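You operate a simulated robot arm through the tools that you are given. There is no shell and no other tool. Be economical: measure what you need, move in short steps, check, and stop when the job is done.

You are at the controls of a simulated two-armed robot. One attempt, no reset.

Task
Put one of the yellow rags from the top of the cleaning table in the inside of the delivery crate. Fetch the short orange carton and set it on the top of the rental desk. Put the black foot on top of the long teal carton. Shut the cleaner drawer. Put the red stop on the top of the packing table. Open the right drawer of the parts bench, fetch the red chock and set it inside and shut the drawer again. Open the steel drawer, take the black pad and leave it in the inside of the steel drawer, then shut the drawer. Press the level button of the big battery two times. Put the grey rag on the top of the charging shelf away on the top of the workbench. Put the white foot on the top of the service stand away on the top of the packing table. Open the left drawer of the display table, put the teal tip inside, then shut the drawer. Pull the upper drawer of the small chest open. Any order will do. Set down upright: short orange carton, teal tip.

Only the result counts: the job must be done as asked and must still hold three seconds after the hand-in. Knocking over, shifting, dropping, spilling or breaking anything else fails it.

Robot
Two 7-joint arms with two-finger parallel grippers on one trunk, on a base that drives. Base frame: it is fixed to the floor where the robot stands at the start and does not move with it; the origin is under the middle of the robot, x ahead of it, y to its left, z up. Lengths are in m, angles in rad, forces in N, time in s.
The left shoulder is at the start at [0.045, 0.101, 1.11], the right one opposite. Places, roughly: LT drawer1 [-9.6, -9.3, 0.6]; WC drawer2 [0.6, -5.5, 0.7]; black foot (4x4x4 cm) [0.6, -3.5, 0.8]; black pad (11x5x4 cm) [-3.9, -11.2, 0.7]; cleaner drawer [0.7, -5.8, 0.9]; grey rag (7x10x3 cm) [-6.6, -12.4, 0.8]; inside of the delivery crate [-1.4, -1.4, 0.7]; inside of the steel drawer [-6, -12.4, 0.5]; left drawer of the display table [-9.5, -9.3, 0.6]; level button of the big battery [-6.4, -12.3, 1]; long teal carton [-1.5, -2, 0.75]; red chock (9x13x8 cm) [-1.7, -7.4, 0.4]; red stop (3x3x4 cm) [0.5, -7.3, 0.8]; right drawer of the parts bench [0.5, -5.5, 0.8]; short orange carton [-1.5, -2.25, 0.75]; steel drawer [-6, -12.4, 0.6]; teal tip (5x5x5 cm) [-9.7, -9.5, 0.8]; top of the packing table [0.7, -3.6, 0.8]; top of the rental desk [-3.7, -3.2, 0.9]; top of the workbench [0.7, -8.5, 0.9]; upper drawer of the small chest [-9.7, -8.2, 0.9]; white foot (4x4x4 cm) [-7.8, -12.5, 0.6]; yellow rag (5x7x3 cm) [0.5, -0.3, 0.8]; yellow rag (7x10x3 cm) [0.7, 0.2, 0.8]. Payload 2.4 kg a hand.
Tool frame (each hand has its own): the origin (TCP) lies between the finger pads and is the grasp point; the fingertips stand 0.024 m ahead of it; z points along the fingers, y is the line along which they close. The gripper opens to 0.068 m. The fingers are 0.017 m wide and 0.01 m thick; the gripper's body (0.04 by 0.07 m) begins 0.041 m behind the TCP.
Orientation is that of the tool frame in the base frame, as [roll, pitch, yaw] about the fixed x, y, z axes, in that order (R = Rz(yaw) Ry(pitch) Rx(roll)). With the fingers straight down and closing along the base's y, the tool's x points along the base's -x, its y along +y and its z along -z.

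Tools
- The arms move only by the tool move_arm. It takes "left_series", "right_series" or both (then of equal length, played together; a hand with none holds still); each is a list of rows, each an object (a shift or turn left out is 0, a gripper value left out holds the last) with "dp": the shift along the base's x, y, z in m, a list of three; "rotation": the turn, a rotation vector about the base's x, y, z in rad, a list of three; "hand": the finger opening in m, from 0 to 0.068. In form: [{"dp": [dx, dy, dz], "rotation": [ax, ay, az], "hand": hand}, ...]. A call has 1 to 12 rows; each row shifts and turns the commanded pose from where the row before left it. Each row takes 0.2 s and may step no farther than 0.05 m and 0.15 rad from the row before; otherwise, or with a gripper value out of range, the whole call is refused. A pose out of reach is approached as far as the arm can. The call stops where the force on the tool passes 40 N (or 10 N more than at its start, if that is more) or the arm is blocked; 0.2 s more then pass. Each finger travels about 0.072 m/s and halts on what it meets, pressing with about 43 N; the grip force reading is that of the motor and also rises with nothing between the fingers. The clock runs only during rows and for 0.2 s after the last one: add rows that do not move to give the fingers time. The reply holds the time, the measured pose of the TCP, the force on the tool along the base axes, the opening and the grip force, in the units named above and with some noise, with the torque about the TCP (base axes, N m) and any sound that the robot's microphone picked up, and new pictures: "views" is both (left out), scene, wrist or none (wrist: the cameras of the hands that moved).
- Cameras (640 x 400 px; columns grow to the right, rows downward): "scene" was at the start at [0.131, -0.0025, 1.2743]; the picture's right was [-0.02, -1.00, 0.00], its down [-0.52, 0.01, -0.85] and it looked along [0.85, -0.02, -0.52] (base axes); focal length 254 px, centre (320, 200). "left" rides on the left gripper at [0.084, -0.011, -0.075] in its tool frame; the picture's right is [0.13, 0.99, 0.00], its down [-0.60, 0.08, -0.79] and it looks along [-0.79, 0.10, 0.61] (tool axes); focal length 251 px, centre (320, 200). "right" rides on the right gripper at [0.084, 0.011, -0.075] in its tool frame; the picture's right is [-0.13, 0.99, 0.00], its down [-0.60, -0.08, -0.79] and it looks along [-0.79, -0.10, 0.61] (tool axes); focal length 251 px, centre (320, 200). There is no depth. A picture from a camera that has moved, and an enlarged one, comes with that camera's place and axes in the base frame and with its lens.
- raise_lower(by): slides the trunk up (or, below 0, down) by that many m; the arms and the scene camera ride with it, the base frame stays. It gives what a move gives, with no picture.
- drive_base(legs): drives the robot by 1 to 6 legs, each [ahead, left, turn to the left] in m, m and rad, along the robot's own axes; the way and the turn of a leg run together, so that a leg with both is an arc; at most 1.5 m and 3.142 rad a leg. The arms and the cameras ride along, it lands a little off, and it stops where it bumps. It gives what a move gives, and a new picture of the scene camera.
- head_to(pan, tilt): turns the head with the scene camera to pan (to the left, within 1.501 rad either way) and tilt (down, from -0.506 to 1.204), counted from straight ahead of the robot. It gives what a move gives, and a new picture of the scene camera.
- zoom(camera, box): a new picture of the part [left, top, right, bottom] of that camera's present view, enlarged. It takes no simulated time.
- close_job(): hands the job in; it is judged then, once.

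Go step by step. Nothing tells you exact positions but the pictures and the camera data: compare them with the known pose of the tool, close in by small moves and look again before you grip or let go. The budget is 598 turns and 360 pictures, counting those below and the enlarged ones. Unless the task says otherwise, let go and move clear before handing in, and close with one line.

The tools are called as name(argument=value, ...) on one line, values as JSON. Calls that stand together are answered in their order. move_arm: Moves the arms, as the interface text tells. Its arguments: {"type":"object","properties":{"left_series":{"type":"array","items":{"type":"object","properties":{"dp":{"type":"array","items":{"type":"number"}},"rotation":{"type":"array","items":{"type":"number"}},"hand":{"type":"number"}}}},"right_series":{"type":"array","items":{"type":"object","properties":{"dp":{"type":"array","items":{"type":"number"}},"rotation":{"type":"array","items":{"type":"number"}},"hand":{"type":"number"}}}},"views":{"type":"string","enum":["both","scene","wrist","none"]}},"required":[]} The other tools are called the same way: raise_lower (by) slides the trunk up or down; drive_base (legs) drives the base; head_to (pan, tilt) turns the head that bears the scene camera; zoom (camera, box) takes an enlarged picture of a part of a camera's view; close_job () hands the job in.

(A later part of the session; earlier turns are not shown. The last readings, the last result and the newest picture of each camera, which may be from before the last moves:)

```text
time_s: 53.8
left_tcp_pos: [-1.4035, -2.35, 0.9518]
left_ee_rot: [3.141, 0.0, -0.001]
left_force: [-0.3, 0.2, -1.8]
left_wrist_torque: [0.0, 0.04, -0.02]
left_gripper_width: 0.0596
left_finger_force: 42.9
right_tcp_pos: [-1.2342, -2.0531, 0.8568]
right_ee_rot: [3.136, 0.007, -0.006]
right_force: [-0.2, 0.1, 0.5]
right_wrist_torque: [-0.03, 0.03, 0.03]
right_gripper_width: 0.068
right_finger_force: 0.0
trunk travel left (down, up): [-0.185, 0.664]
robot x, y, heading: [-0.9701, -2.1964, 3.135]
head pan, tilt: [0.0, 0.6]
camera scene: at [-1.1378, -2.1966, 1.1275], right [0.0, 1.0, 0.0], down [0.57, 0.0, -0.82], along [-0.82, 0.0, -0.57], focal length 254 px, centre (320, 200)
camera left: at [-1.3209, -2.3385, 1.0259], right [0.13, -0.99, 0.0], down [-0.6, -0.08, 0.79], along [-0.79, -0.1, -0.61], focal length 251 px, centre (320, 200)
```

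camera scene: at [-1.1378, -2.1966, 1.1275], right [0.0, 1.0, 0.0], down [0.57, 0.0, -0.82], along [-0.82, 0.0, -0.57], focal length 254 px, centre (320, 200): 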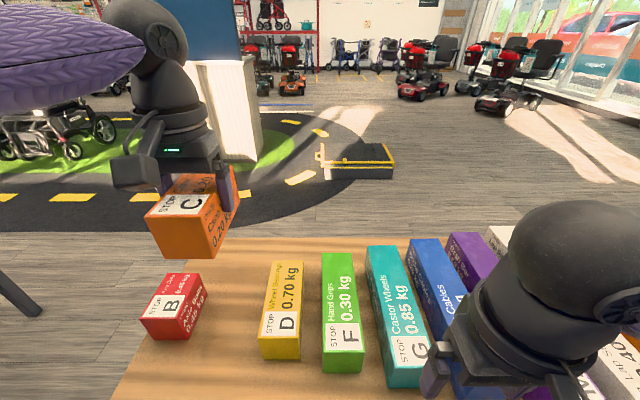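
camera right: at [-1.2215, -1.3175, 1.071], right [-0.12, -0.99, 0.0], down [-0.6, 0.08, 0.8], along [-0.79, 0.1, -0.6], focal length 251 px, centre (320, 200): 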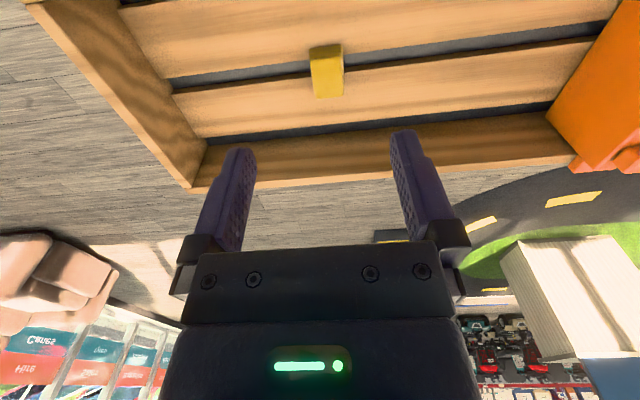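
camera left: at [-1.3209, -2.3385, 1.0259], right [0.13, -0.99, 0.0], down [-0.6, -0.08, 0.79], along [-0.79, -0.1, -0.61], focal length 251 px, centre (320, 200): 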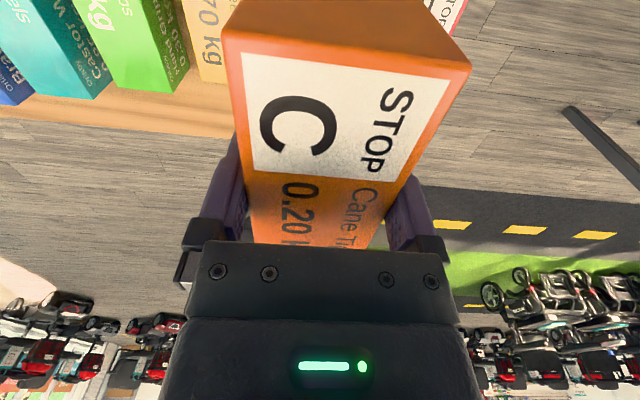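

Carton is held securely. I raise the trunk, back off and look for the way to the rental desk (the white desk with the blue panel).

raise_lower(by=0.14)

drive_base(legs=[[-0.3, 0, 0]])

head_to(pan=0.6, tilt=0.35)

```text
time_s: 55.5
left_tcp_pos: [-1.3918, -2.3508, 1.1065]
left_ee_rot: [-3.14, 0.038, 0.001]
left_force: [0.8, -0.7, -2.3]
left_wrist_torque: [0.03, -0.03, 0.0]
left_gripper_width: 0.0598
left_finger_force: 43.0
right_tcp_pos: [-1.2353, -2.051, 0.9961]
right_ee_rot: [3.137, 0.007, -0.002]
right_force: [0.2, 0.0, 0.6]
right_wrist_torque: [0.01, 0.0, 0.02]
right_gripper_width: 0.0679
right_finger_force: 0.0
trunk travel left (down, up): [-0.325, 0.524]
robot x, y, heading: [-0.9666, -2.1959, 3.139]
head pan, tilt: [0.0, 0.6]
```

```text
time_s: 57.5
left_tcp_pos: [-1.0879, -2.3526, 1.1053]
left_ee_rot: [3.141, 0.038, 0.0]
left_force: [-0.3, -0.2, -1.5]
left_wrist_torque: [0.0, -0.02, -0.02]
left_gripper_width: 0.0597
left_finger_force: 42.6
right_tcp_pos: [-0.929, -2.0533, 0.9956]
right_ee_rot: [3.138, 0.007, -0.005]
right_force: [-0.2, -0.6, 1.1]
right_wrist_torque: [-0.01, 0.0, 0.0]
right_gripper_width: 0.0679
right_finger_force: 0.0
trunk travel left (down, up): [-0.325, 0.524]
robot x, y, heading: [-0.6648, -2.196, 3.138]
head pan, tilt: [0.0, 0.6]
camera scene: at [-0.8001, -2.1979, 1.2698], right [0.0, 1.0, 0.0], down [0.57, 0.0, -0.82], along [-0.82, 0.0, -0.57], focal length 254 px, centre (320, 200)
```

scene: 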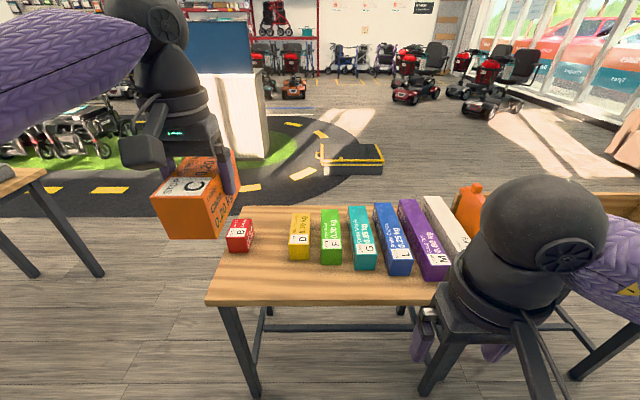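

```text
time_s: 58.5
left_tcp_pos: [-1.0878, -2.3521, 1.1052]
left_ee_rot: [-3.14, 0.038, -0.001]
left_force: [0.2, 0.1, -1.9]
left_wrist_torque: [0.02, -0.01, 0.0]
left_gripper_width: 0.0596
left_finger_force: 43.4
right_tcp_pos: [-0.9294, -2.0532, 0.9969]
right_ee_rot: [3.138, 0.006, -0.005]
right_force: [-0.6, 0.4, 0.4]
right_wrist_torque: [-0.02, -0.02, 0.02]
right_gripper_width: 0.0684
right_finger_force: 0.1
trunk travel left (down, up): [-0.325, 0.524]
robot x, y, heading: [-0.6646, -2.197, 3.14]
head pan, tilt: [0.6, 0.351]
camera scene: at [-0.7891, -2.2505, 1.2925], right [-0.56, 0.83, 0.0], down [0.29, 0.19, -0.94], along [-0.78, -0.53, -0.34], focal length 254 px, centre (320, 200)
```

scene: 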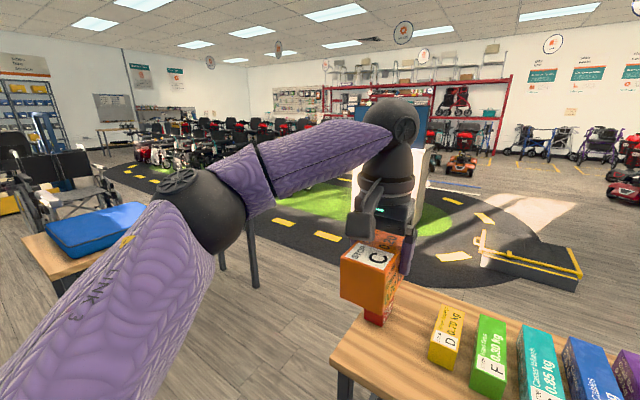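

The gap between the carton table (ends y≈-2.49) and the towel table (starts y≈-3.43) is ~0.94 m. I'll go through its middle toward the desk.

drive_base(legs=[[0, 0.75, 0], [1.4, 0, 0]])

head_to(pan=0.1, tilt=0.4)

```text
time_s: 69.2
left_tcp_pos: [-2.4998, -3.0652, 1.1064]
left_ee_rot: [-3.141, 0.035, -0.012]
left_force: [-0.2, -1.1, -1.8]
left_wrist_torque: [0.01, -0.01, 0.02]
left_gripper_width: 0.0596
left_finger_force: 43.5
right_tcp_pos: [-2.337, -2.7684, 0.9969]
right_ee_rot: [3.14, 0.006, -0.015]
right_force: [-0.1, 0.4, -0.2]
right_wrist_torque: [-0.03, 0.04, 0.0]
right_gripper_width: 0.0682
right_finger_force: 0.1
trunk travel left (down, up): [-0.325, 0.524]
robot x, y, heading: [-2.0734, -2.9125, 3.129]
head pan, tilt: [0.6, 0.351]
camera scene: at [-2.1998, -2.9672, 1.2925], right [-0.55, 0.83, 0.0], down [0.29, 0.19, -0.94], along [-0.78, -0.52, -0.34], focal length 254 px, centre (320, 200)
```

scene: 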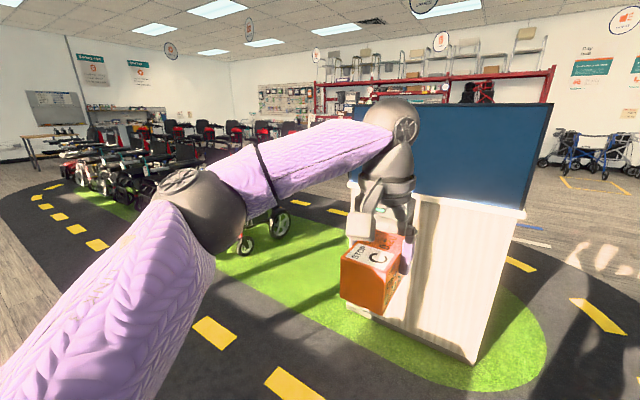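

```text
time_s: 70.1
left_tcp_pos: [-2.4999, -3.0662, 1.1052]
left_ee_rot: [3.142, 0.037, -0.013]
left_force: [0.6, -0.2, -2.2]
left_wrist_torque: [-0.02, -0.01, -0.04]
left_gripper_width: 0.0598
left_finger_force: 42.6
right_tcp_pos: [-2.337, -2.7683, 0.9962]
right_ee_rot: [3.139, 0.007, -0.016]
right_force: [0.3, 0.0, 0.7]
right_wrist_torque: [-0.01, 0.01, 0.03]
right_gripper_width: 0.0679
right_finger_force: 0.1
trunk travel left (down, up): [-0.325, 0.524]
robot x, y, heading: [-2.075, -2.917, 3.127]
head pan, tilt: [0.099, 0.4]
camera scene: at [-2.2144, -2.9237, 1.288], right [-0.09, 1.0, 0.0], down [0.39, 0.03, -0.92], along [-0.92, -0.08, -0.39], focal length 254 px, centre (320, 200)
```

scene: 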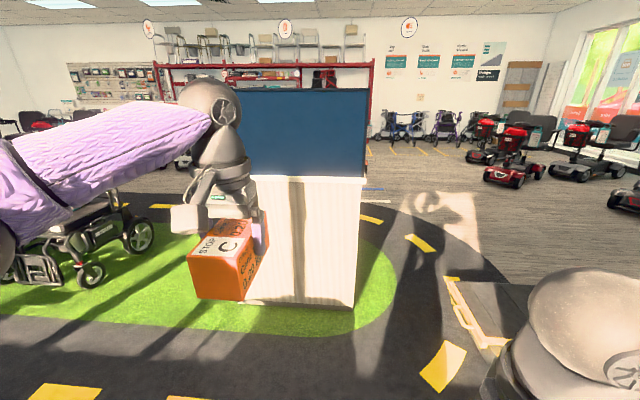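

The blue panel is a front board; the desktop is open from the -x side. I check which way round is clear.

head_to(pan=-0.5, tilt=0.5)

head_to(pan=0.75, tilt=0.5)

```text
time_s: 71.1
left_tcp_pos: [-2.4993, -3.0662, 1.1061]
left_ee_rot: [3.142, 0.038, -0.014]
left_force: [0.5, -0.2, -2.3]
left_wrist_torque: [-0.01, -0.03, 0.02]
left_gripper_width: 0.0596
left_finger_force: 42.6
right_tcp_pos: [-2.3381, -2.7674, 0.9975]
right_ee_rot: [3.138, 0.009, -0.015]
right_force: [-0.8, -0.5, 0.4]
right_wrist_torque: [0.02, -0.03, -0.01]
right_gripper_width: 0.0682
right_finger_force: 0.1
trunk travel left (down, up): [-0.325, 0.524]
robot x, y, heading: [-2.0729, -2.9171, 3.128]
head pan, tilt: [-0.499, 0.499]
camera scene: at [-2.2014, -2.8711, 1.2789], right [0.49, 0.87, 0.0], down [0.42, -0.23, -0.88], along [-0.76, 0.43, -0.48], focal length 254 px, centre (320, 200)
```

scene: 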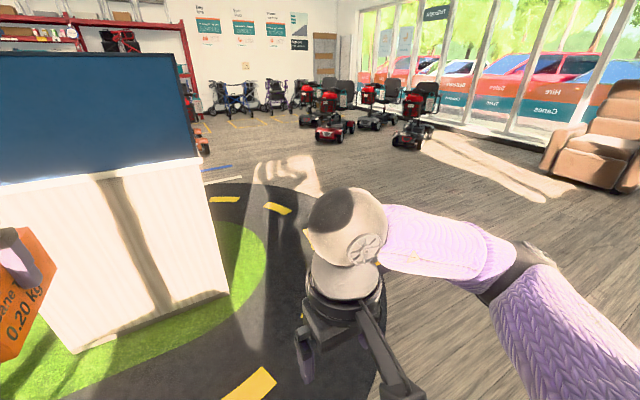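

```text
time_s: 72.5
left_tcp_pos: [-2.4999, -3.066, 1.1059]
left_ee_rot: [-3.141, 0.036, -0.012]
left_force: [0.6, -0.7, -1.9]
left_wrist_torque: [0.02, 0.0, -0.02]
left_gripper_width: 0.0594
left_finger_force: 42.7
right_tcp_pos: [-2.3378, -2.7677, 0.9965]
right_ee_rot: [3.139, 0.007, -0.017]
right_force: [-0.9, 0.3, -0.3]
right_wrist_torque: [0.0, -0.01, 0.0]
right_gripper_width: 0.068
right_finger_force: 0.0
trunk travel left (down, up): [-0.325, 0.524]
robot x, y, heading: [-2.0768, -2.9165, 3.125]
head pan, tilt: [0.75, 0.499]
camera scene: at [-2.1896, -2.9768, 1.2789], right [-0.67, 0.74, 0.0], down [0.36, 0.32, -0.88], along [-0.65, -0.59, -0.48], focal length 254 px, centre (320, 200)
```

scene: 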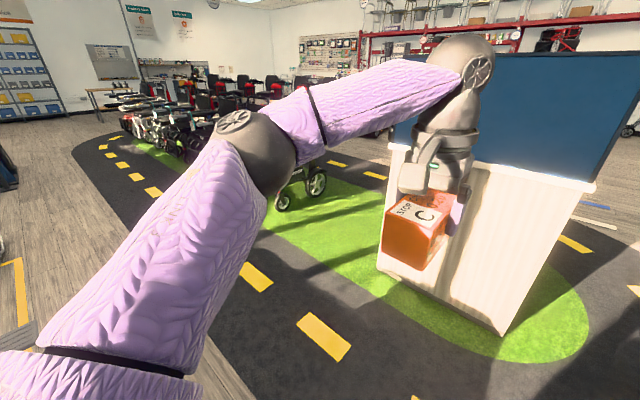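

The ramp lies beside the desk at y≈-2.1..-1.5, rollators at y≈-4.6. The safest is a wide loop on the +y side around the ramp to the back of the desk.

drive_base(legs=[[0.3, 0, 0.013], [0, -1.0, 0], [0, -1.05, 0], [1.1, 0, 0], [1.1, 0, 0]])

head_to(pan=1.0, tilt=0.4)

```text
time_s: 94.6
left_tcp_pos: [-4.9693, -1.122, 1.1065]
left_ee_rot: [-3.141, 0.037, 0.037]
left_force: [-0.4, 0.2, -3.1]
left_wrist_torque: [0.0, 0.03, 0.02]
left_gripper_width: 0.0599
left_finger_force: 42.8
right_tcp_pos: [-4.8237, -0.8178, 0.9967]
right_ee_rot: [3.137, 0.006, 0.034]
right_force: [0.6, -0.7, 0.7]
right_wrist_torque: [0.0, -0.02, 0.03]
right_gripper_width: 0.0682
right_finger_force: 0.0
trunk travel left (down, up): [-0.325, 0.524]
robot x, y, heading: [-4.5545, -0.9468, -3.107]
head pan, tilt: [0.75, 0.499]
camera scene: at [-4.6648, -1.0181, 1.2789], right [-0.71, 0.71, 0.0], down [0.34, 0.34, -0.88], along [-0.62, -0.62, -0.48], focal length 254 px, centre (320, 200)
```

scene: 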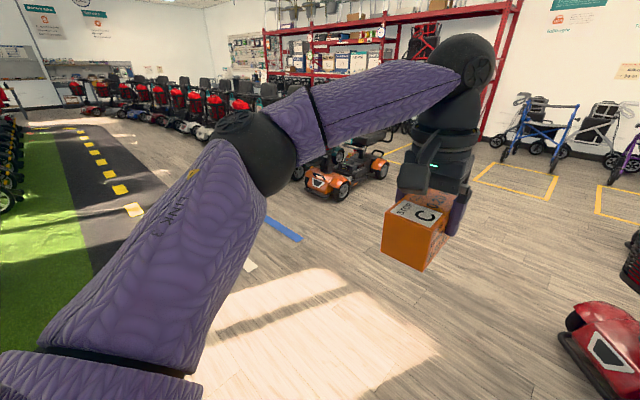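

```text
time_s: 95.3
left_tcp_pos: [-4.9699, -1.1224, 1.1059]
left_ee_rot: [3.141, 0.036, 0.037]
left_force: [1.2, -0.8, -1.5]
left_wrist_torque: [-0.03, 0.01, 0.0]
left_gripper_width: 0.0596
left_finger_force: 43.6
right_tcp_pos: [-4.8226, -0.818, 0.9972]
right_ee_rot: [3.139, 0.006, 0.037]
right_force: [0.1, 0.2, -0.6]
right_wrist_torque: [-0.03, 0.04, 0.0]
right_gripper_width: 0.0679
right_finger_force: 0.1
trunk travel left (down, up): [-0.325, 0.524]
robot x, y, heading: [-4.553, -0.9526, -3.103]
head pan, tilt: [1.0, 0.4]
camera scene: at [-4.6477, -1.0334, 1.288], right [-0.86, 0.51, 0.0], down [0.2, 0.34, -0.92], along [-0.47, -0.79, -0.39], focal length 254 px, centre (320, 200)
```

scene: 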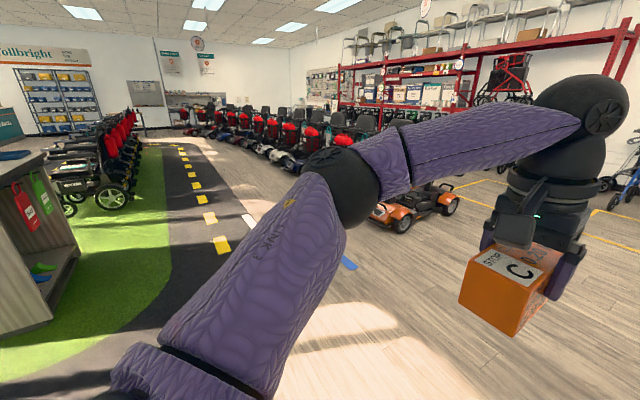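

Path is clear behind the desk (its back edge ≈ x=-3.81). I drive down along x≈-4.55 and turn to face it.

drive_base(legs=[[0, 0, 1.53], [1.4, 0, 0], [0.8, 0, 0], [0, 0, 1.57]])

head_to(pan=0.0, tilt=0.5)

```text
time_s: 113.7
left_tcp_pos: [-4.2086, -2.9771, 1.1058]
left_ee_rot: [3.141, 0.036, 3.128]
left_force: [-0.5, 0.1, -2.4]
left_wrist_torque: [-0.01, 0.01, 0.01]
left_gripper_width: 0.0596
left_finger_force: 42.6
right_tcp_pos: [-4.3706, -3.2752, 0.9961]
right_ee_rot: [3.137, 0.007, 3.126]
right_force: [-0.5, -1.0, 0.8]
right_wrist_torque: [0.01, 0.01, 0.02]
right_gripper_width: 0.0678
right_finger_force: 0.1
trunk travel left (down, up): [-0.325, 0.524]
robot x, y, heading: [-4.6349, -3.1287, -0.014]
head pan, tilt: [1.0, 0.4]
camera scene: at [-4.5404, -3.0518, 1.288], right [0.83, -0.55, 0.0], down [-0.22, -0.32, -0.92], along [0.51, 0.77, -0.39], focal length 254 px, centre (320, 200)
```

scene: 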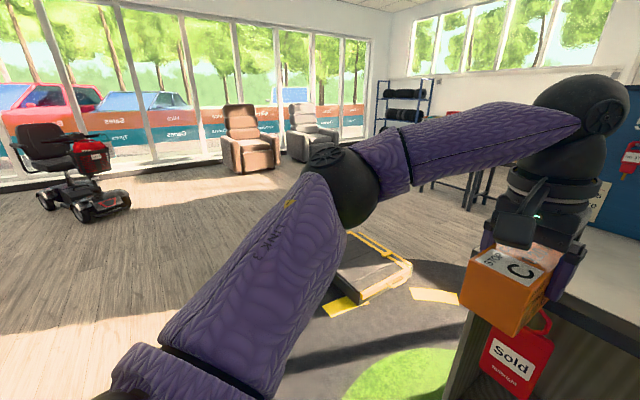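

```text
time_s: 114.9
left_tcp_pos: [-4.2084, -2.978, 1.1061]
left_ee_rot: [-3.141, 0.037, 3.127]
left_force: [-0.4, -0.8, -1.8]
left_wrist_torque: [-0.02, 0.02, 0.02]
left_gripper_width: 0.0594
left_finger_force: 42.9
right_tcp_pos: [-4.3707, -3.275, 0.9954]
right_ee_rot: [3.138, 0.006, 3.124]
right_force: [0.2, -0.1, -0.1]
right_wrist_torque: [-0.01, 0.01, 0.0]
right_gripper_width: 0.0679
right_finger_force: 0.0
trunk travel left (down, up): [-0.325, 0.524]
robot x, y, heading: [-4.6323, -3.123, -0.019]
head pan, tilt: [0.0, 0.499]
camera scene: at [-4.5006, -3.1304, 1.2789], right [-0.01, -1.0, 0.0], down [-0.48, 0.01, -0.88], along [0.88, -0.01, -0.48], focal length 254 px, centre (320, 200)
```

scene: 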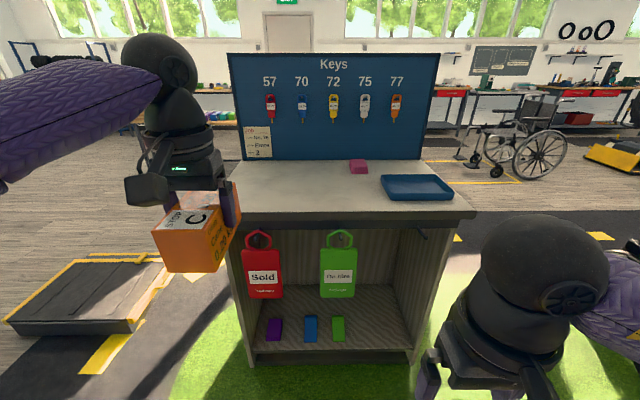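

The desk's top is open here with free space left of the pink item (near edge x≈-3.88, y -2.88..-3.57). I drive closer and bring the carton over the free area.

drive_base(legs=[[0.5, -0.05, 0.016]])

```text
time_s: 117.9
left_tcp_pos: [-3.7123, -3.0262, 1.1055]
left_ee_rot: [-3.141, 0.037, -3.141]
left_force: [0.2, -0.3, -2.3]
left_wrist_torque: [0.01, -0.01, 0.02]
left_gripper_width: 0.0598
left_finger_force: 43.3
right_tcp_pos: [-3.8721, -3.326, 0.9971]
right_ee_rot: [3.138, 0.009, 3.139]
right_force: [-0.1, -0.2, 0.0]
right_wrist_torque: [-0.03, 0.03, -0.02]
right_gripper_width: 0.068
right_finger_force: 0.0
trunk travel left (down, up): [-0.325, 0.524]
robot x, y, heading: [-4.1375, -3.1855, 0.005]
head pan, tilt: [0.0, 0.499]
camera scene: at [-4.003, -3.183, 1.2788], right [0.0, -1.0, 0.0], down [-0.48, 0.0, -0.88], along [0.88, 0.0, -0.48], focal length 254 px, centre (320, 200)
```

scene: 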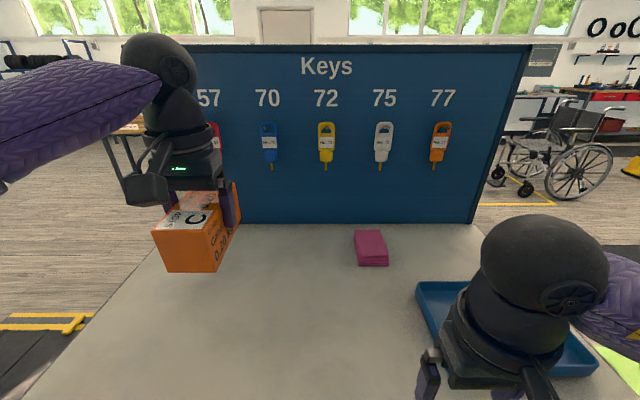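

move_arm(left_series=[{"dp": [0, -0.03, -0.02], "rotation": [0, 0.037, 0]}, {"dp": [0, 0, -0.04]}, {"dp": [0, 0, -0.04]}, {"dp": [0, 0, -0.02]}, {"dp": [0, 0, 0]}])

```text
time_s: 119.1
left_tcp_pos: [-3.7179, -3.036, 0.9821]
left_ee_rot: [-3.141, 0.0, 3.141]
left_force: [-1.2, 0.2, -1.7]
left_wrist_torque: [-0.03, -0.01, -0.01]
left_gripper_width: 0.0598
left_finger_force: 42.9
left hand out of reach, approached as far as the arm can: row 1
right_tcp_pos: [-3.8711, -3.3259, 0.9972]
right_ee_rot: [3.138, 0.006, 3.137]
right_force: [-0.9, 0.0, -0.4]
right_wrist_torque: [-0.03, 0.01, -0.01]
right_gripper_width: 0.0679
right_finger_force: 0.0
trunk travel left (down, up): [-0.325, 0.524]
robot x, y, heading: [-4.1361, -3.182, -0.005]
head pan, tilt: [0.0, 0.499]
camera scene: at [-4.0033, -3.183, 1.2789], right [0.0, -1.0, 0.0], down [-0.48, 0.0, -0.88], along [0.88, 0.0, -0.48], focal length 254 px, centre (320, 200)
camera left: at [-3.8017, -3.0472, 1.0566], right [-0.13, 0.99, 0.0], down [0.6, 0.08, 0.79], along [0.79, 0.1, -0.61], focal length 251 px, centre (320, 200)
```

scene: 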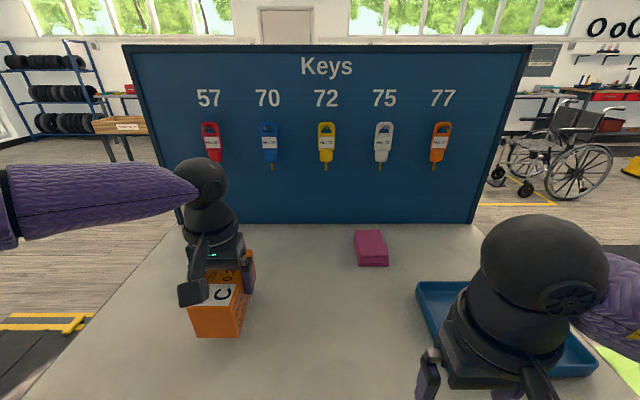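
left: 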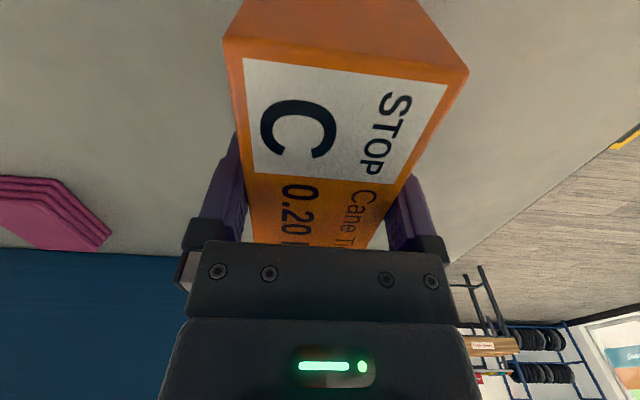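

Lower gently until it touches.

move_arm(left_series=[{"dp": [0, 0, -0.015]}, {"dp": [0, 0, -0.01]}, {"dp": [0, 0, -0.008]}, {"dp": [0, 0, -0.008]}, {"dp": [0, 0, -0.008]}, {"dp": [0, 0, -0.008]}, {"dp": [0, 0, -0.008]}, {"dp": [0, 0, -0.008]}], views="scene")

```text
time_s: 120.0
left_tcp_pos: [-3.7163, -3.0377, 0.9502]
left_ee_rot: [-3.139, 0.011, 3.142]
left_force: [-2.8, 2.6, 22.3]
left_wrist_torque: [0.33, 1.23, 0.0]
left_gripper_width: 0.0593
left_finger_force: 43.1
right_tcp_pos: [-3.8734, -3.3272, 0.9982]
right_ee_rot: [3.137, 0.009, 3.14]
right_force: [-0.1, 0.6, 0.0]
right_wrist_torque: [0.04, -0.02, -0.01]
right_gripper_width: 0.0676
right_finger_force: 0.1
trunk travel left (down, up): [-0.325, 0.524]
robot x, y, heading: [-4.135, -3.1822, -0.004]
head pan, tilt: [0.0, 0.499]
stopped in row 4 (left hand): the force on the tool passed its limit at 50 N (the readings are from after the stop); the commanded pose is now the measured one
camera scene: at [-4.0054, -3.1832, 1.2793], right [0.0, -1.0, 0.0], down [-0.48, 0.0, -0.88], along [0.88, 0.0, -0.48], focal length 254 px, centre (320, 200)
```

scene: 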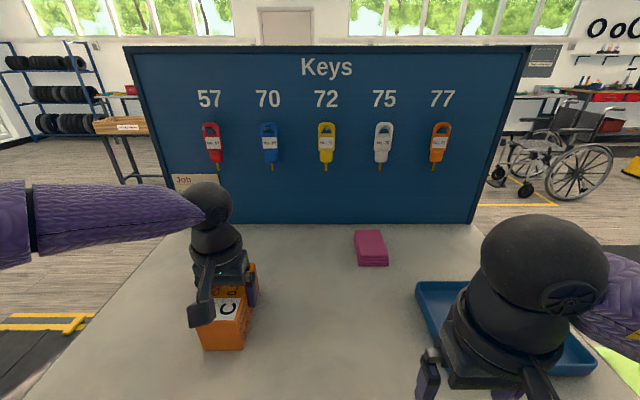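

Touching. Release and withdraw upward.

move_arm(left_series=[{"dp": [0, 0, 0.002], "hand": 0.068}, {"hand": 0.068}, {"dp": [0, 0, 0.02]}, {"dp": [0, 0, 0.03]}, {"dp": [0, 0, 0.05]}, {"dp": [0, 0, 0.04]}, {"dp": [-0.05, 0, 0]}, {"dp": [-0.04, 0, 0]}])

```text
time_s: 121.8
left_tcp_pos: [-3.806, -3.0325, 1.0892]
left_ee_rot: [-3.141, 0.008, -3.139]
left_force: [-0.6, 0.5, 0.7]
left_wrist_torque: [-0.03, 0.0, 0.0]
left_gripper_width: 0.0681
left_finger_force: 0.1
left hand out of reach, approached as far as the arm can: row 6
right_tcp_pos: [-3.8736, -3.325, 0.9962]
right_ee_rot: [3.139, 0.007, 3.139]
right_force: [-0.2, -0.5, -0.4]
right_wrist_torque: [0.0, 0.0, 0.05]
right_gripper_width: 0.0678
right_finger_force: 0.0
trunk travel left (down, up): [-0.325, 0.524]
robot x, y, heading: [-4.1361, -3.1788, 0.002]
head pan, tilt: [0.0, 0.499]
camera scene: at [-4.0039, -3.1828, 1.2789], right [0.0, -1.0, 0.0], down [-0.48, 0.0, -0.88], along [0.88, 0.0, -0.48], focal length 254 px, centre (320, 200)
camera left: at [-3.892, -3.0434, 1.1623], right [-0.13, 0.99, 0.0], down [0.6, 0.08, 0.8], along [0.79, 0.1, -0.6], focal length 251 px, centre (320, 200)
```

scene: 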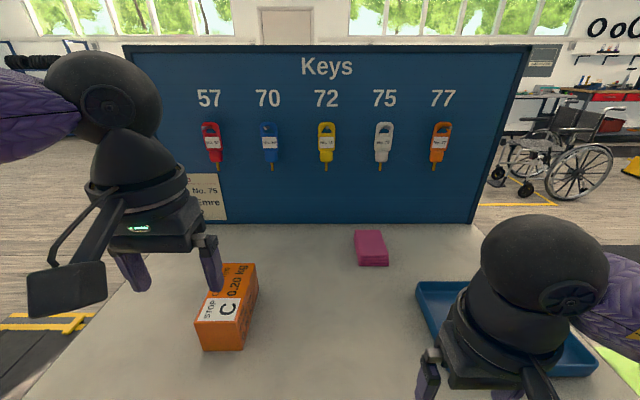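
left: 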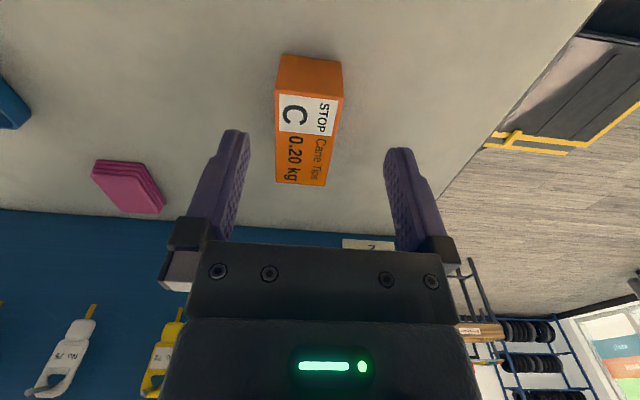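

Orange carton set. Now I'll head towards the small chest/display table in the far (-x,-y) corner; back off and turn to look.

drive_base(legs=[[-0.6, 0, 0], [0, 0, -2.36]])

head_to(pan=0, tilt=0.25)

```text
time_s: 130.9
left_tcp_pos: [-4.877, -3.5175, 1.0873]
left_ee_rot: [-3.141, 0.009, 0.76]
left_force: [-0.6, 0.0, -0.7]
left_wrist_torque: [-0.04, -0.02, -0.02]
left_gripper_width: 0.0678
left_finger_force: 0.0
right_tcp_pos: [-5.0309, -3.2592, 0.9962]
right_ee_rot: [3.138, 0.006, 0.757]
right_force: [0.4, 0.2, 0.2]
right_wrist_torque: [-0.01, 0.01, -0.02]
right_gripper_width: 0.0682
right_finger_force: 0.0
trunk travel left (down, up): [-0.325, 0.524]
robot x, y, heading: [-4.74, -3.1829, -2.384]
head pan, tilt: [0.0, 0.499]
camera scene: at [-4.8409, -3.2755, 1.2789], right [-0.69, 0.73, 0.0], down [0.35, 0.33, -0.88], along [-0.64, -0.6, -0.48], focal length 254 px, centre (320, 200)
```

scene: 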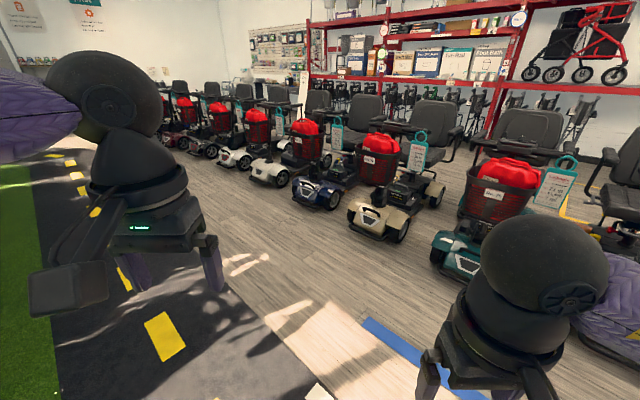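

```text
time_s: 131.7
left_tcp_pos: [-4.8775, -3.518, 1.0885]
left_ee_rot: [-3.14, 0.009, 0.759]
left_force: [0.3, -0.9, 0.3]
left_wrist_torque: [0.01, 0.0, -0.04]
left_gripper_width: 0.068
left_finger_force: 0.0
right_tcp_pos: [-5.0307, -3.2596, 0.997]
right_ee_rot: [3.138, 0.008, 0.759]
right_force: [0.9, 0.6, 0.0]
right_wrist_torque: [-0.04, -0.01, -0.03]
right_gripper_width: 0.068
right_finger_force: 0.0
trunk travel left (down, up): [-0.325, 0.524]
robot x, y, heading: [-4.7429, -3.1843, -2.386]
head pan, tilt: [0.0, 0.25]
camera scene: at [-4.8426, -3.2772, 1.3019], right [-0.69, 0.73, 0.0], down [0.18, 0.17, -0.97], along [-0.7, -0.67, -0.25], focal length 254 px, centre (320, 200)
```

scene: 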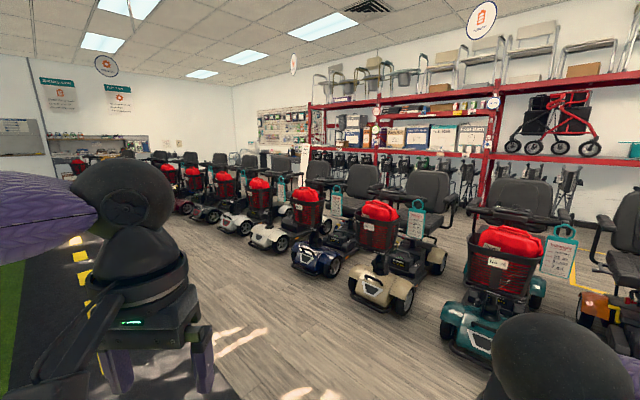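

The aisle between the scooter row (fronts at x≈-6.4) and the track is clear. I drive along x≈-5.4 toward -y.

drive_base(legs=[[0, 0, 0.815], [0, -0.65, 0], [1.5, 0, 0], [1.5, 0, 0]])

```text
time_s: 151.5
left_tcp_pos: [-5.1952, -6.5277, 1.0887]
left_ee_rot: [-3.14, 0.008, 1.591]
left_force: [-0.3, 0.1, 0.4]
left_wrist_torque: [-0.03, 0.0, -0.02]
left_gripper_width: 0.0682
left_finger_force: 0.0
right_tcp_pos: [-5.4895, -6.4676, 0.9974]
right_ee_rot: [3.138, 0.007, 1.587]
right_force: [-0.6, -0.1, -0.5]
right_wrist_torque: [0.03, -0.03, -0.01]
right_gripper_width: 0.0682
right_finger_force: 0.1
trunk travel left (down, up): [-0.325, 0.524]
robot x, y, heading: [-5.3535, -6.2024, -1.554]
head pan, tilt: [0.0, 0.25]
camera scene: at [-5.3511, -6.3386, 1.302], right [-1.0, -0.02, 0.0], down [0.0, 0.25, -0.97], along [0.02, -0.97, -0.25], focal length 254 px, centre (320, 200)
```

scene: 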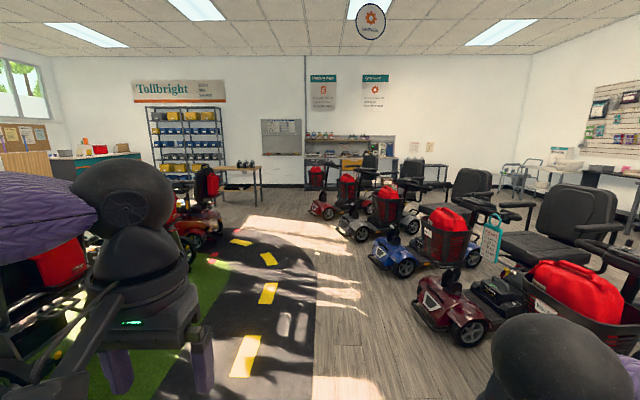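

The pad table is ahead-left (near [-3.9,-11.2]), the back-wall benches at y≈-12.4. I continue down the aisle.

drive_base(legs=[[1.3, 0, -0.016], [1.2, 0.3, 0]])

head_to(pan=0.2, tilt=0.4)

```text
time_s: 163.9
left_tcp_pos: [-4.8635, -9.0183, 1.0888]
left_ee_rot: [-3.14, 0.008, 1.604]
left_force: [1.2, 0.0, -0.2]
left_wrist_torque: [-0.02, 0.02, 0.01]
left_gripper_width: 0.0679
left_finger_force: 0.0
right_tcp_pos: [-5.1594, -8.9618, 0.9965]
right_ee_rot: [3.139, 0.006, 1.6]
right_force: [0.1, -0.3, -0.5]
right_wrist_torque: [-0.01, 0.0, 0.02]
right_gripper_width: 0.068
right_finger_force: 0.1
trunk travel left (down, up): [-0.325, 0.524]
robot x, y, heading: [-5.0264, -8.6912, -1.542]
head pan, tilt: [0.0, 0.25]
camera scene: at [-5.0224, -8.8313, 1.302], right [-1.0, -0.03, 0.0], down [-0.01, 0.25, -0.97], along [0.03, -0.97, -0.25], focal length 254 px, centre (320, 200)
```

scene: 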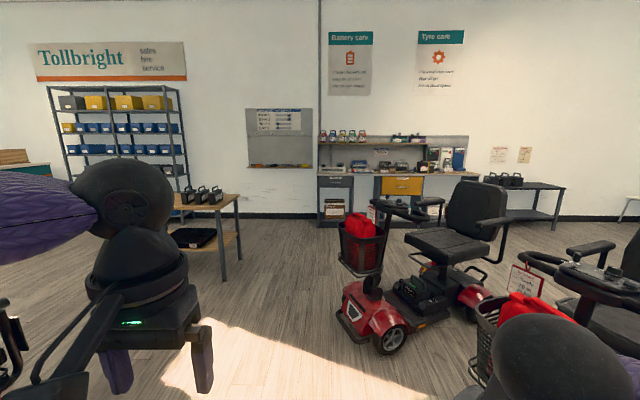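

```text
time_s: 164.6
left_tcp_pos: [-4.8647, -9.0184, 1.0884]
left_ee_rot: [-3.138, 0.009, 1.604]
left_force: [0.1, -0.4, -0.5]
left_wrist_torque: [0.03, 0.0, 0.01]
left_gripper_width: 0.0678
left_finger_force: 0.0
right_tcp_pos: [-5.158, -8.9613, 0.9966]
right_ee_rot: [3.138, 0.006, 1.602]
right_force: [-0.3, 0.0, 0.0]
right_wrist_torque: [0.03, 0.02, 0.02]
right_gripper_width: 0.068
right_finger_force: 0.1
trunk travel left (down, up): [-0.325, 0.524]
robot x, y, heading: [-5.0228, -8.694, -1.544]
head pan, tilt: [0.201, 0.4]
camera scene: at [-5.0041, -8.828, 1.2881], right [-0.97, -0.23, 0.0], down [-0.09, 0.38, -0.92], along [0.21, -0.9, -0.39], focal length 254 px, centre (320, 200)
```

scene: 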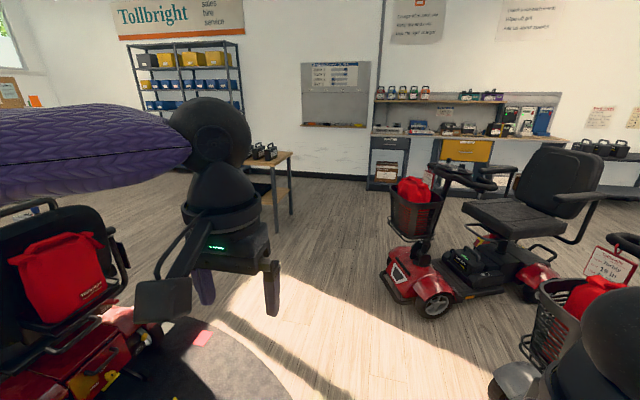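

The pad table's end is at x≈-4.08 (y≈-10.85..-11.28). I pass between the scooters along x≈-4.6, then turn to face +x.

drive_base(legs=[[0, 0.4, -0.027], [1.2, 0, 0], [1.15, 0, 0], [0, 0, 1.571]])

head_to(pan=0, tilt=0.6)

```text
time_s: 182.2
left_tcp_pos: [-4.308, -10.9034, 1.088]
left_ee_rot: [-3.14, 0.01, 3.134]
left_force: [-0.4, -1.7, -0.1]
left_wrist_torque: [-0.01, 0.02, -0.02]
left_gripper_width: 0.0679
left_finger_force: 0.0
right_tcp_pos: [-4.3777, -11.1961, 0.9964]
right_ee_rot: [3.138, 0.007, 3.129]
right_force: [-0.2, 0.3, -0.7]
right_wrist_torque: [0.0, -0.04, -0.01]
right_gripper_width: 0.0681
right_finger_force: 0.0
trunk travel left (down, up): [-0.325, 0.524]
robot x, y, heading: [-4.6408, -11.0486, -0.01]
head pan, tilt: [0.201, 0.4]
camera scene: at [-4.5078, -11.033, 1.288], right [0.19, -0.98, 0.0], down [-0.38, -0.07, -0.92], along [0.9, 0.17, -0.39], focal length 254 px, centre (320, 200)
```

scene: 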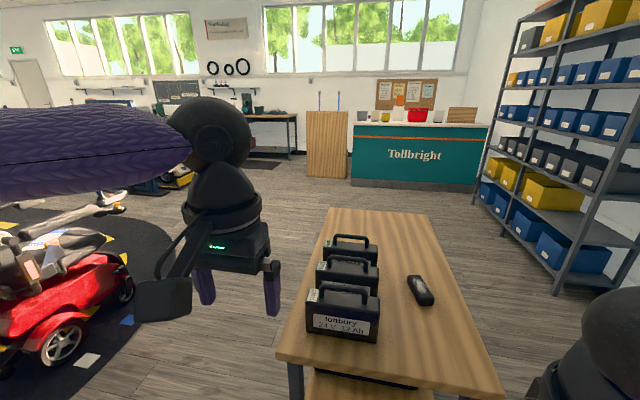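

```text
time_s: 182.9
left_tcp_pos: [-4.3087, -10.9031, 1.0878]
left_ee_rot: [-3.14, 0.009, 3.134]
left_force: [1.1, 0.3, -0.1]
left_wrist_torque: [-0.01, 0.01, 0.01]
left_gripper_width: 0.0682
left_finger_force: 0.0
right_tcp_pos: [-4.3772, -11.1948, 0.9961]
right_ee_rot: [3.137, 0.008, 3.132]
right_force: [0.5, -0.1, 0.5]
right_wrist_torque: [0.0, -0.02, -0.01]
right_gripper_width: 0.0677
right_finger_force: 0.1
trunk travel left (down, up): [-0.325, 0.524]
robot x, y, heading: [-4.6409, -11.0494, -0.007]
head pan, tilt: [0.0, 0.6]
camera scene: at [-4.5104, -11.0514, 1.2698], right [-0.01, -1.0, 0.0], down [-0.56, 0.01, -0.83], along [0.83, -0.01, -0.56], focal length 254 px, centre (320, 200)
```

scene: 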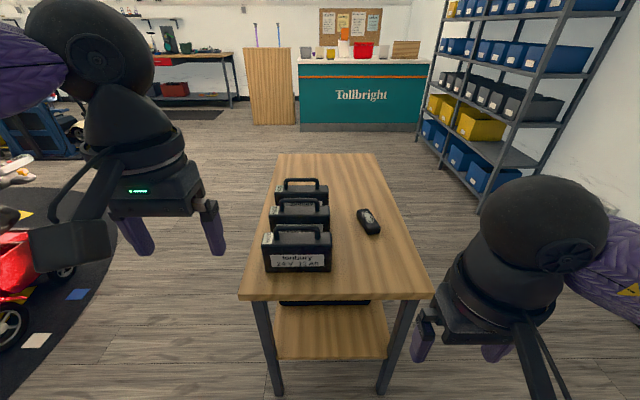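

The black pad is at ≈[-3.83,-11.23] with its long side along x. I tuck the left hand up/out of the way of the batteries, then drive nearer.

move_arm(left_series=[{"dp": [-0.03, 0.03, 0.02]}, {"dp": [-0.03, 0.03, 0.02]}, {"dp": [-0.03, 0.03, 0.02]}, {"dp": [0, 0.0, 0.04]}, {"dp": [0, 0, 0.04]}], views="none")

drive_base(legs=[[0.35, -0.03, 0.007]])

move_arm(right_series=[{"dp": [0.04, 0, 0]}, {"dp": [0.04, 0, 0]}, {"dp": [0.04, 0, -0.03]}, {"dp": [0.03, 0, -0.03]}, {"dp": [0, 0, 0]}])

```text
time_s: 184.1
left_tcp_pos: [-4.3985, -10.8133, 1.2304]
left_ee_rot: [-3.139, 0.008, 3.132]
left_force: [0.1, -0.2, 0.7]
left_wrist_torque: [-0.02, 0.01, -0.01]
left_gripper_width: 0.0679
left_finger_force: 0.1
right_tcp_pos: [-4.3771, -11.1958, 0.9965]
right_ee_rot: [3.139, 0.006, 3.129]
right_force: [-0.1, 0.2, -0.5]
right_wrist_torque: [0.03, 0.05, 0.0]
right_gripper_width: 0.0683
right_finger_force: 0.0
trunk travel left (down, up): [-0.325, 0.524]
robot x, y, heading: [-4.6425, -11.051, -0.008]
head pan, tilt: [0.0, 0.6]
```

```text
time_s: 186.3
left_tcp_pos: [-4.0618, -10.842, 1.2307]
left_ee_rot: [-3.14, 0.009, -3.139]
left_force: [0.6, -0.7, 0.7]
left_wrist_torque: [0.03, 0.01, 0.01]
left_gripper_width: 0.0681
left_finger_force: 0.1
right_tcp_pos: [-4.0351, -11.2245, 0.9964]
right_ee_rot: [3.139, 0.008, 3.14]
right_force: [-0.9, -0.3, 0.8]
right_wrist_torque: [0.01, 0.0, 0.0]
right_gripper_width: 0.0681
right_finger_force: 0.1
trunk travel left (down, up): [-0.325, 0.524]
robot x, y, heading: [-4.296, -11.0815, -0.003]
head pan, tilt: [0.0, 0.6]
camera scene: at [-4.1699, -11.0822, 1.2698], right [0.0, -1.0, 0.0], down [-0.57, 0.0, -0.82], along [0.82, 0.0, -0.57], focal length 254 px, centre (320, 200)
```

scene: 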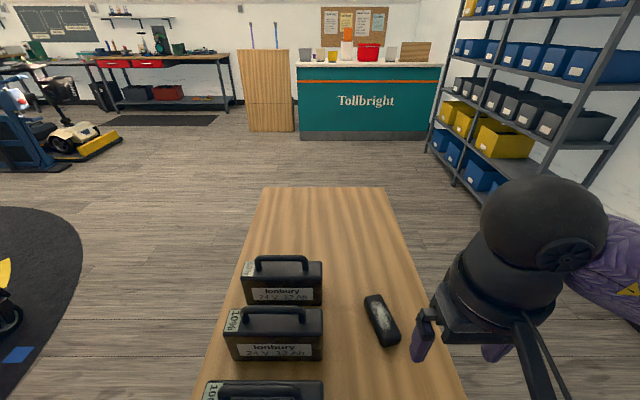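

```text
time_s: 187.5
left_tcp_pos: [-4.0618, -10.8426, 1.2302]
left_ee_rot: [-3.139, 0.007, -3.136]
left_force: [-0.2, 0.4, 0.0]
left_wrist_torque: [0.0, -0.01, 0.02]
left_gripper_width: 0.0679
left_finger_force: 0.1
right_tcp_pos: [-3.8858, -11.2231, 0.9343]
right_ee_rot: [3.139, 0.006, 3.141]
right_force: [1.0, 0.2, -0.6]
right_wrist_torque: [0.0, 0.02, -0.03]
right_gripper_width: 0.0682
right_finger_force: 0.1
trunk travel left (down, up): [-0.325, 0.524]
robot x, y, heading: [-4.2992, -11.0797, 0.001]
head pan, tilt: [0.0, 0.6]
camera scene: at [-4.1701, -11.0821, 1.2698], right [0.0, -1.0, 0.0], down [-0.57, 0.0, -0.82], along [0.82, 0.0, -0.57], focal length 254 px, centre (320, 200)
camera right: at [-3.969, -11.2128, 1.0087], right [0.13, 0.99, 0.0], down [0.6, -0.08, 0.8], along [0.79, -0.1, -0.6], focal length 251 px, centre (320, 200)
```

scene: 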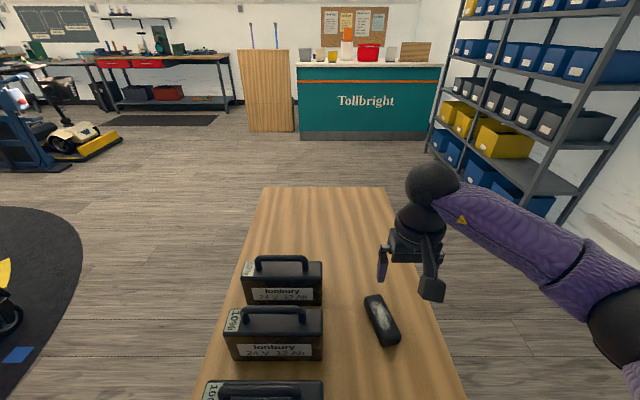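
right: 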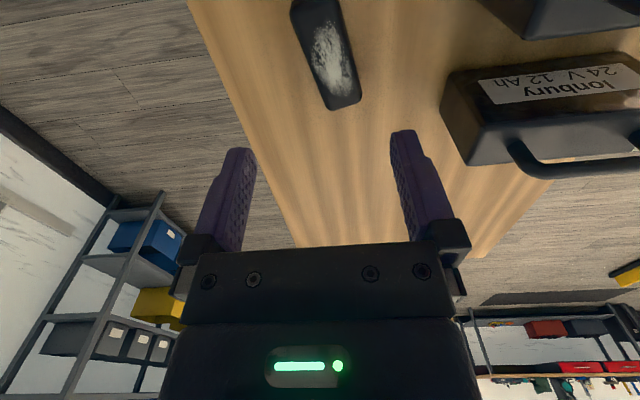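

Pad centre ≈[-3.845,-11.217], yawed +0.19 rad. I align above it.

move_arm(right_series=[{"dp": [0.021, 0.003, -0.03], "rotation": [0, 0, 0.1]}, {"dp": [0.021, 0.003, -0.03], "rotation": [0, 0, 0.09]}, {"dp": [0, 0, -0.03]}, {"dp": [0, 0, 0]}], views="wrist")

```text
time_s: 188.5
left_tcp_pos: [-4.0617, -10.843, 1.2311]
left_ee_rot: [-3.139, 0.011, -3.138]
left_force: [-0.3, -0.5, -0.9]
left_wrist_torque: [0.01, 0.01, 0.02]
left_gripper_width: 0.0681
left_finger_force: 0.0
right_tcp_pos: [-3.8445, -11.2198, 0.845]
right_ee_rot: [3.136, 0.006, -2.951]
right_force: [-0.1, 0.6, -0.7]
right_wrist_torque: [0.01, 0.0, -0.02]
right_gripper_width: 0.0679
right_finger_force: 0.0
trunk travel left (down, up): [-0.325, 0.524]
robot x, y, heading: [-4.3003, -11.0795, -0.001]
head pan, tilt: [0.0, 0.6]
camera right: at [-3.9272, -11.2247, 0.9196], right [-0.06, 1.0, 0.0], down [0.6, 0.03, 0.8], along [0.8, 0.05, -0.6], focal length 251 px, centre (320, 200)
```

right: 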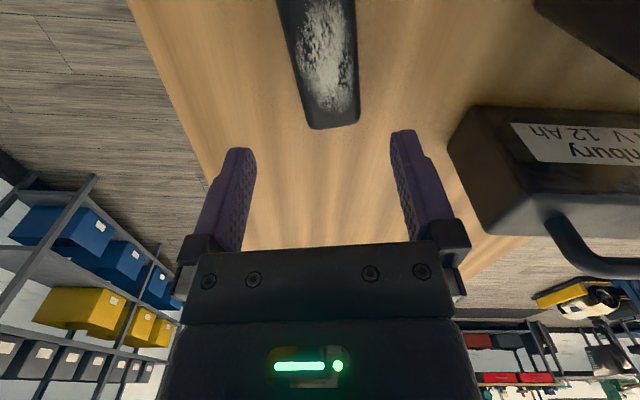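

move_arm(right_series=[{"dp": [0.003, 0.005, -0.03], "rotation": [0, 0, 0.03]}, {"dp": [0, 0, -0.03]}, {"dp": [0, 0, -0.02]}, {"dp": [0, 0, -0.01]}, {"dp": [0, 0, -0.01]}, {"dp": [0, 0, 0]}], views="wrist")

```text
time_s: 189.9
left_tcp_pos: [-4.0613, -10.8428, 1.2299]
left_ee_rot: [-3.141, 0.008, -3.139]
left_force: [-0.4, 0.1, -1.1]
left_wrist_torque: [0.04, -0.02, -0.01]
left_gripper_width: 0.0677
left_finger_force: 0.1
right_tcp_pos: [-3.8402, -11.2138, 0.7456]
right_ee_rot: [3.139, 0.008, -2.921]
right_force: [-0.3, -0.5, -0.1]
right_wrist_torque: [0.0, 0.03, -0.02]
right_gripper_width: 0.068
right_finger_force: 0.0
trunk travel left (down, up): [-0.325, 0.524]
robot x, y, heading: [-4.3016, -11.0829, -0.0]
head pan, tilt: [0.0, 0.6]
camera right: at [-3.9243, -11.2214, 0.8211], right [-0.09, 1.0, 0.0], down [0.6, 0.05, 0.8], along [0.79, 0.07, -0.6], focal length 251 px, centre (320, 200)
```

right: 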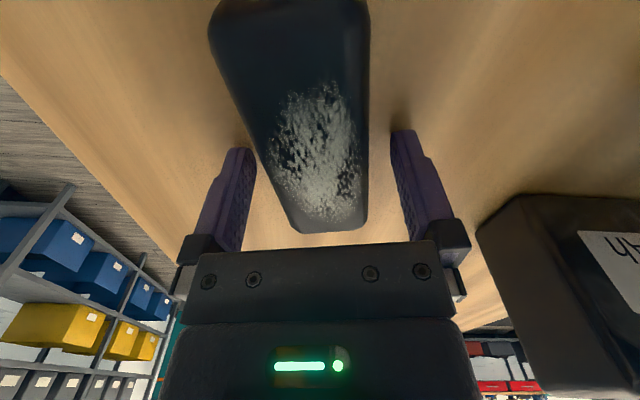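

move_arm(right_series=[{"dp": [0, -0.002, -0.006]}, {"dp": [0, 0, -0.006]}, {"hand": 0.03}, {"hand": 0.03}, {"hand": 0.03}, {"hand": 0.03}], views="wrist")

```text
time_s: 190.5
left_tcp_pos: [-4.064, -10.8441, 1.231]
left_ee_rot: [-3.141, 0.011, -3.138]
left_force: [-0.9, -0.4, -0.2]
left_wrist_torque: [-0.02, -0.01, 0.04]
left_gripper_width: 0.0682
left_finger_force: 0.0
right_tcp_pos: [-3.8404, -11.2194, 0.7439]
right_ee_rot: [-3.141, 0.022, -2.923]
right_force: [0.4, -10.4, 19.2]
right_wrist_torque: [-1.24, 0.03, -0.07]
right_gripper_width: 0.0569
right_finger_force: 14.1
right hand out of reach, approached as far as the arm can: row 2
trunk travel left (down, up): [-0.325, 0.524]
robot x, y, heading: [-4.2989, -11.0855, 0.003]
head pan, tilt: [0.0, 0.6]
stopped in row 3 (right hand): the force on the tool passed its limit at 47 N (the readings are from after the stop); the commanded pose is now the measured one
camera right: at [-3.9257, -11.2276, 0.8171], right [-0.09, 1.0, 0.0], down [0.59, 0.05, 0.81], along [0.8, 0.07, -0.59], focal length 251 px, centre (320, 200)
```

right: 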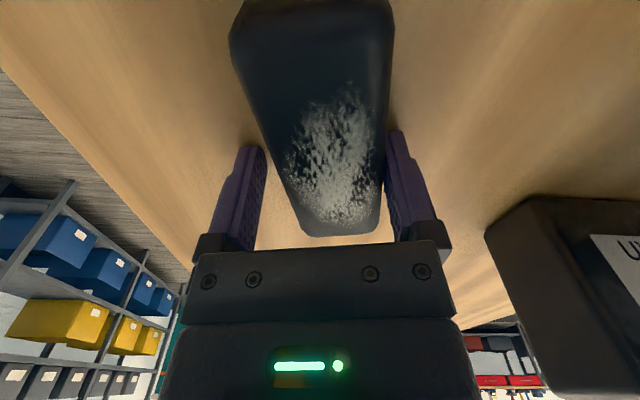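

Fingertips touched the table (z≈0.72). I raise 4 mm and close fully.

move_arm(right_series=[{"dp": [0, 0.003, 0.005]}, {"hand": 0.03}, {"hand": 0.03}, {"hand": 0.03}, {"hand": 0.03}], views="none")

```text
time_s: 191.7
left_tcp_pos: [-4.0618, -10.8418, 1.2297]
left_ee_rot: [-3.141, 0.009, -3.136]
left_force: [0.8, 0.3, -1.3]
left_wrist_torque: [-0.01, 0.01, 0.0]
left_gripper_width: 0.068
left_finger_force: 0.0
right_tcp_pos: [-3.8414, -11.2134, 0.7456]
right_ee_rot: [3.138, 0.019, -2.92]
right_force: [-0.2, 0.6, -1.2]
right_wrist_torque: [0.0, 0.0, -0.01]
right_gripper_width: 0.0442
right_finger_force: 42.7
trunk travel left (down, up): [-0.325, 0.524]
robot x, y, heading: [-4.2971, -11.0813, -0.003]
head pan, tilt: [0.0, 0.6]
```

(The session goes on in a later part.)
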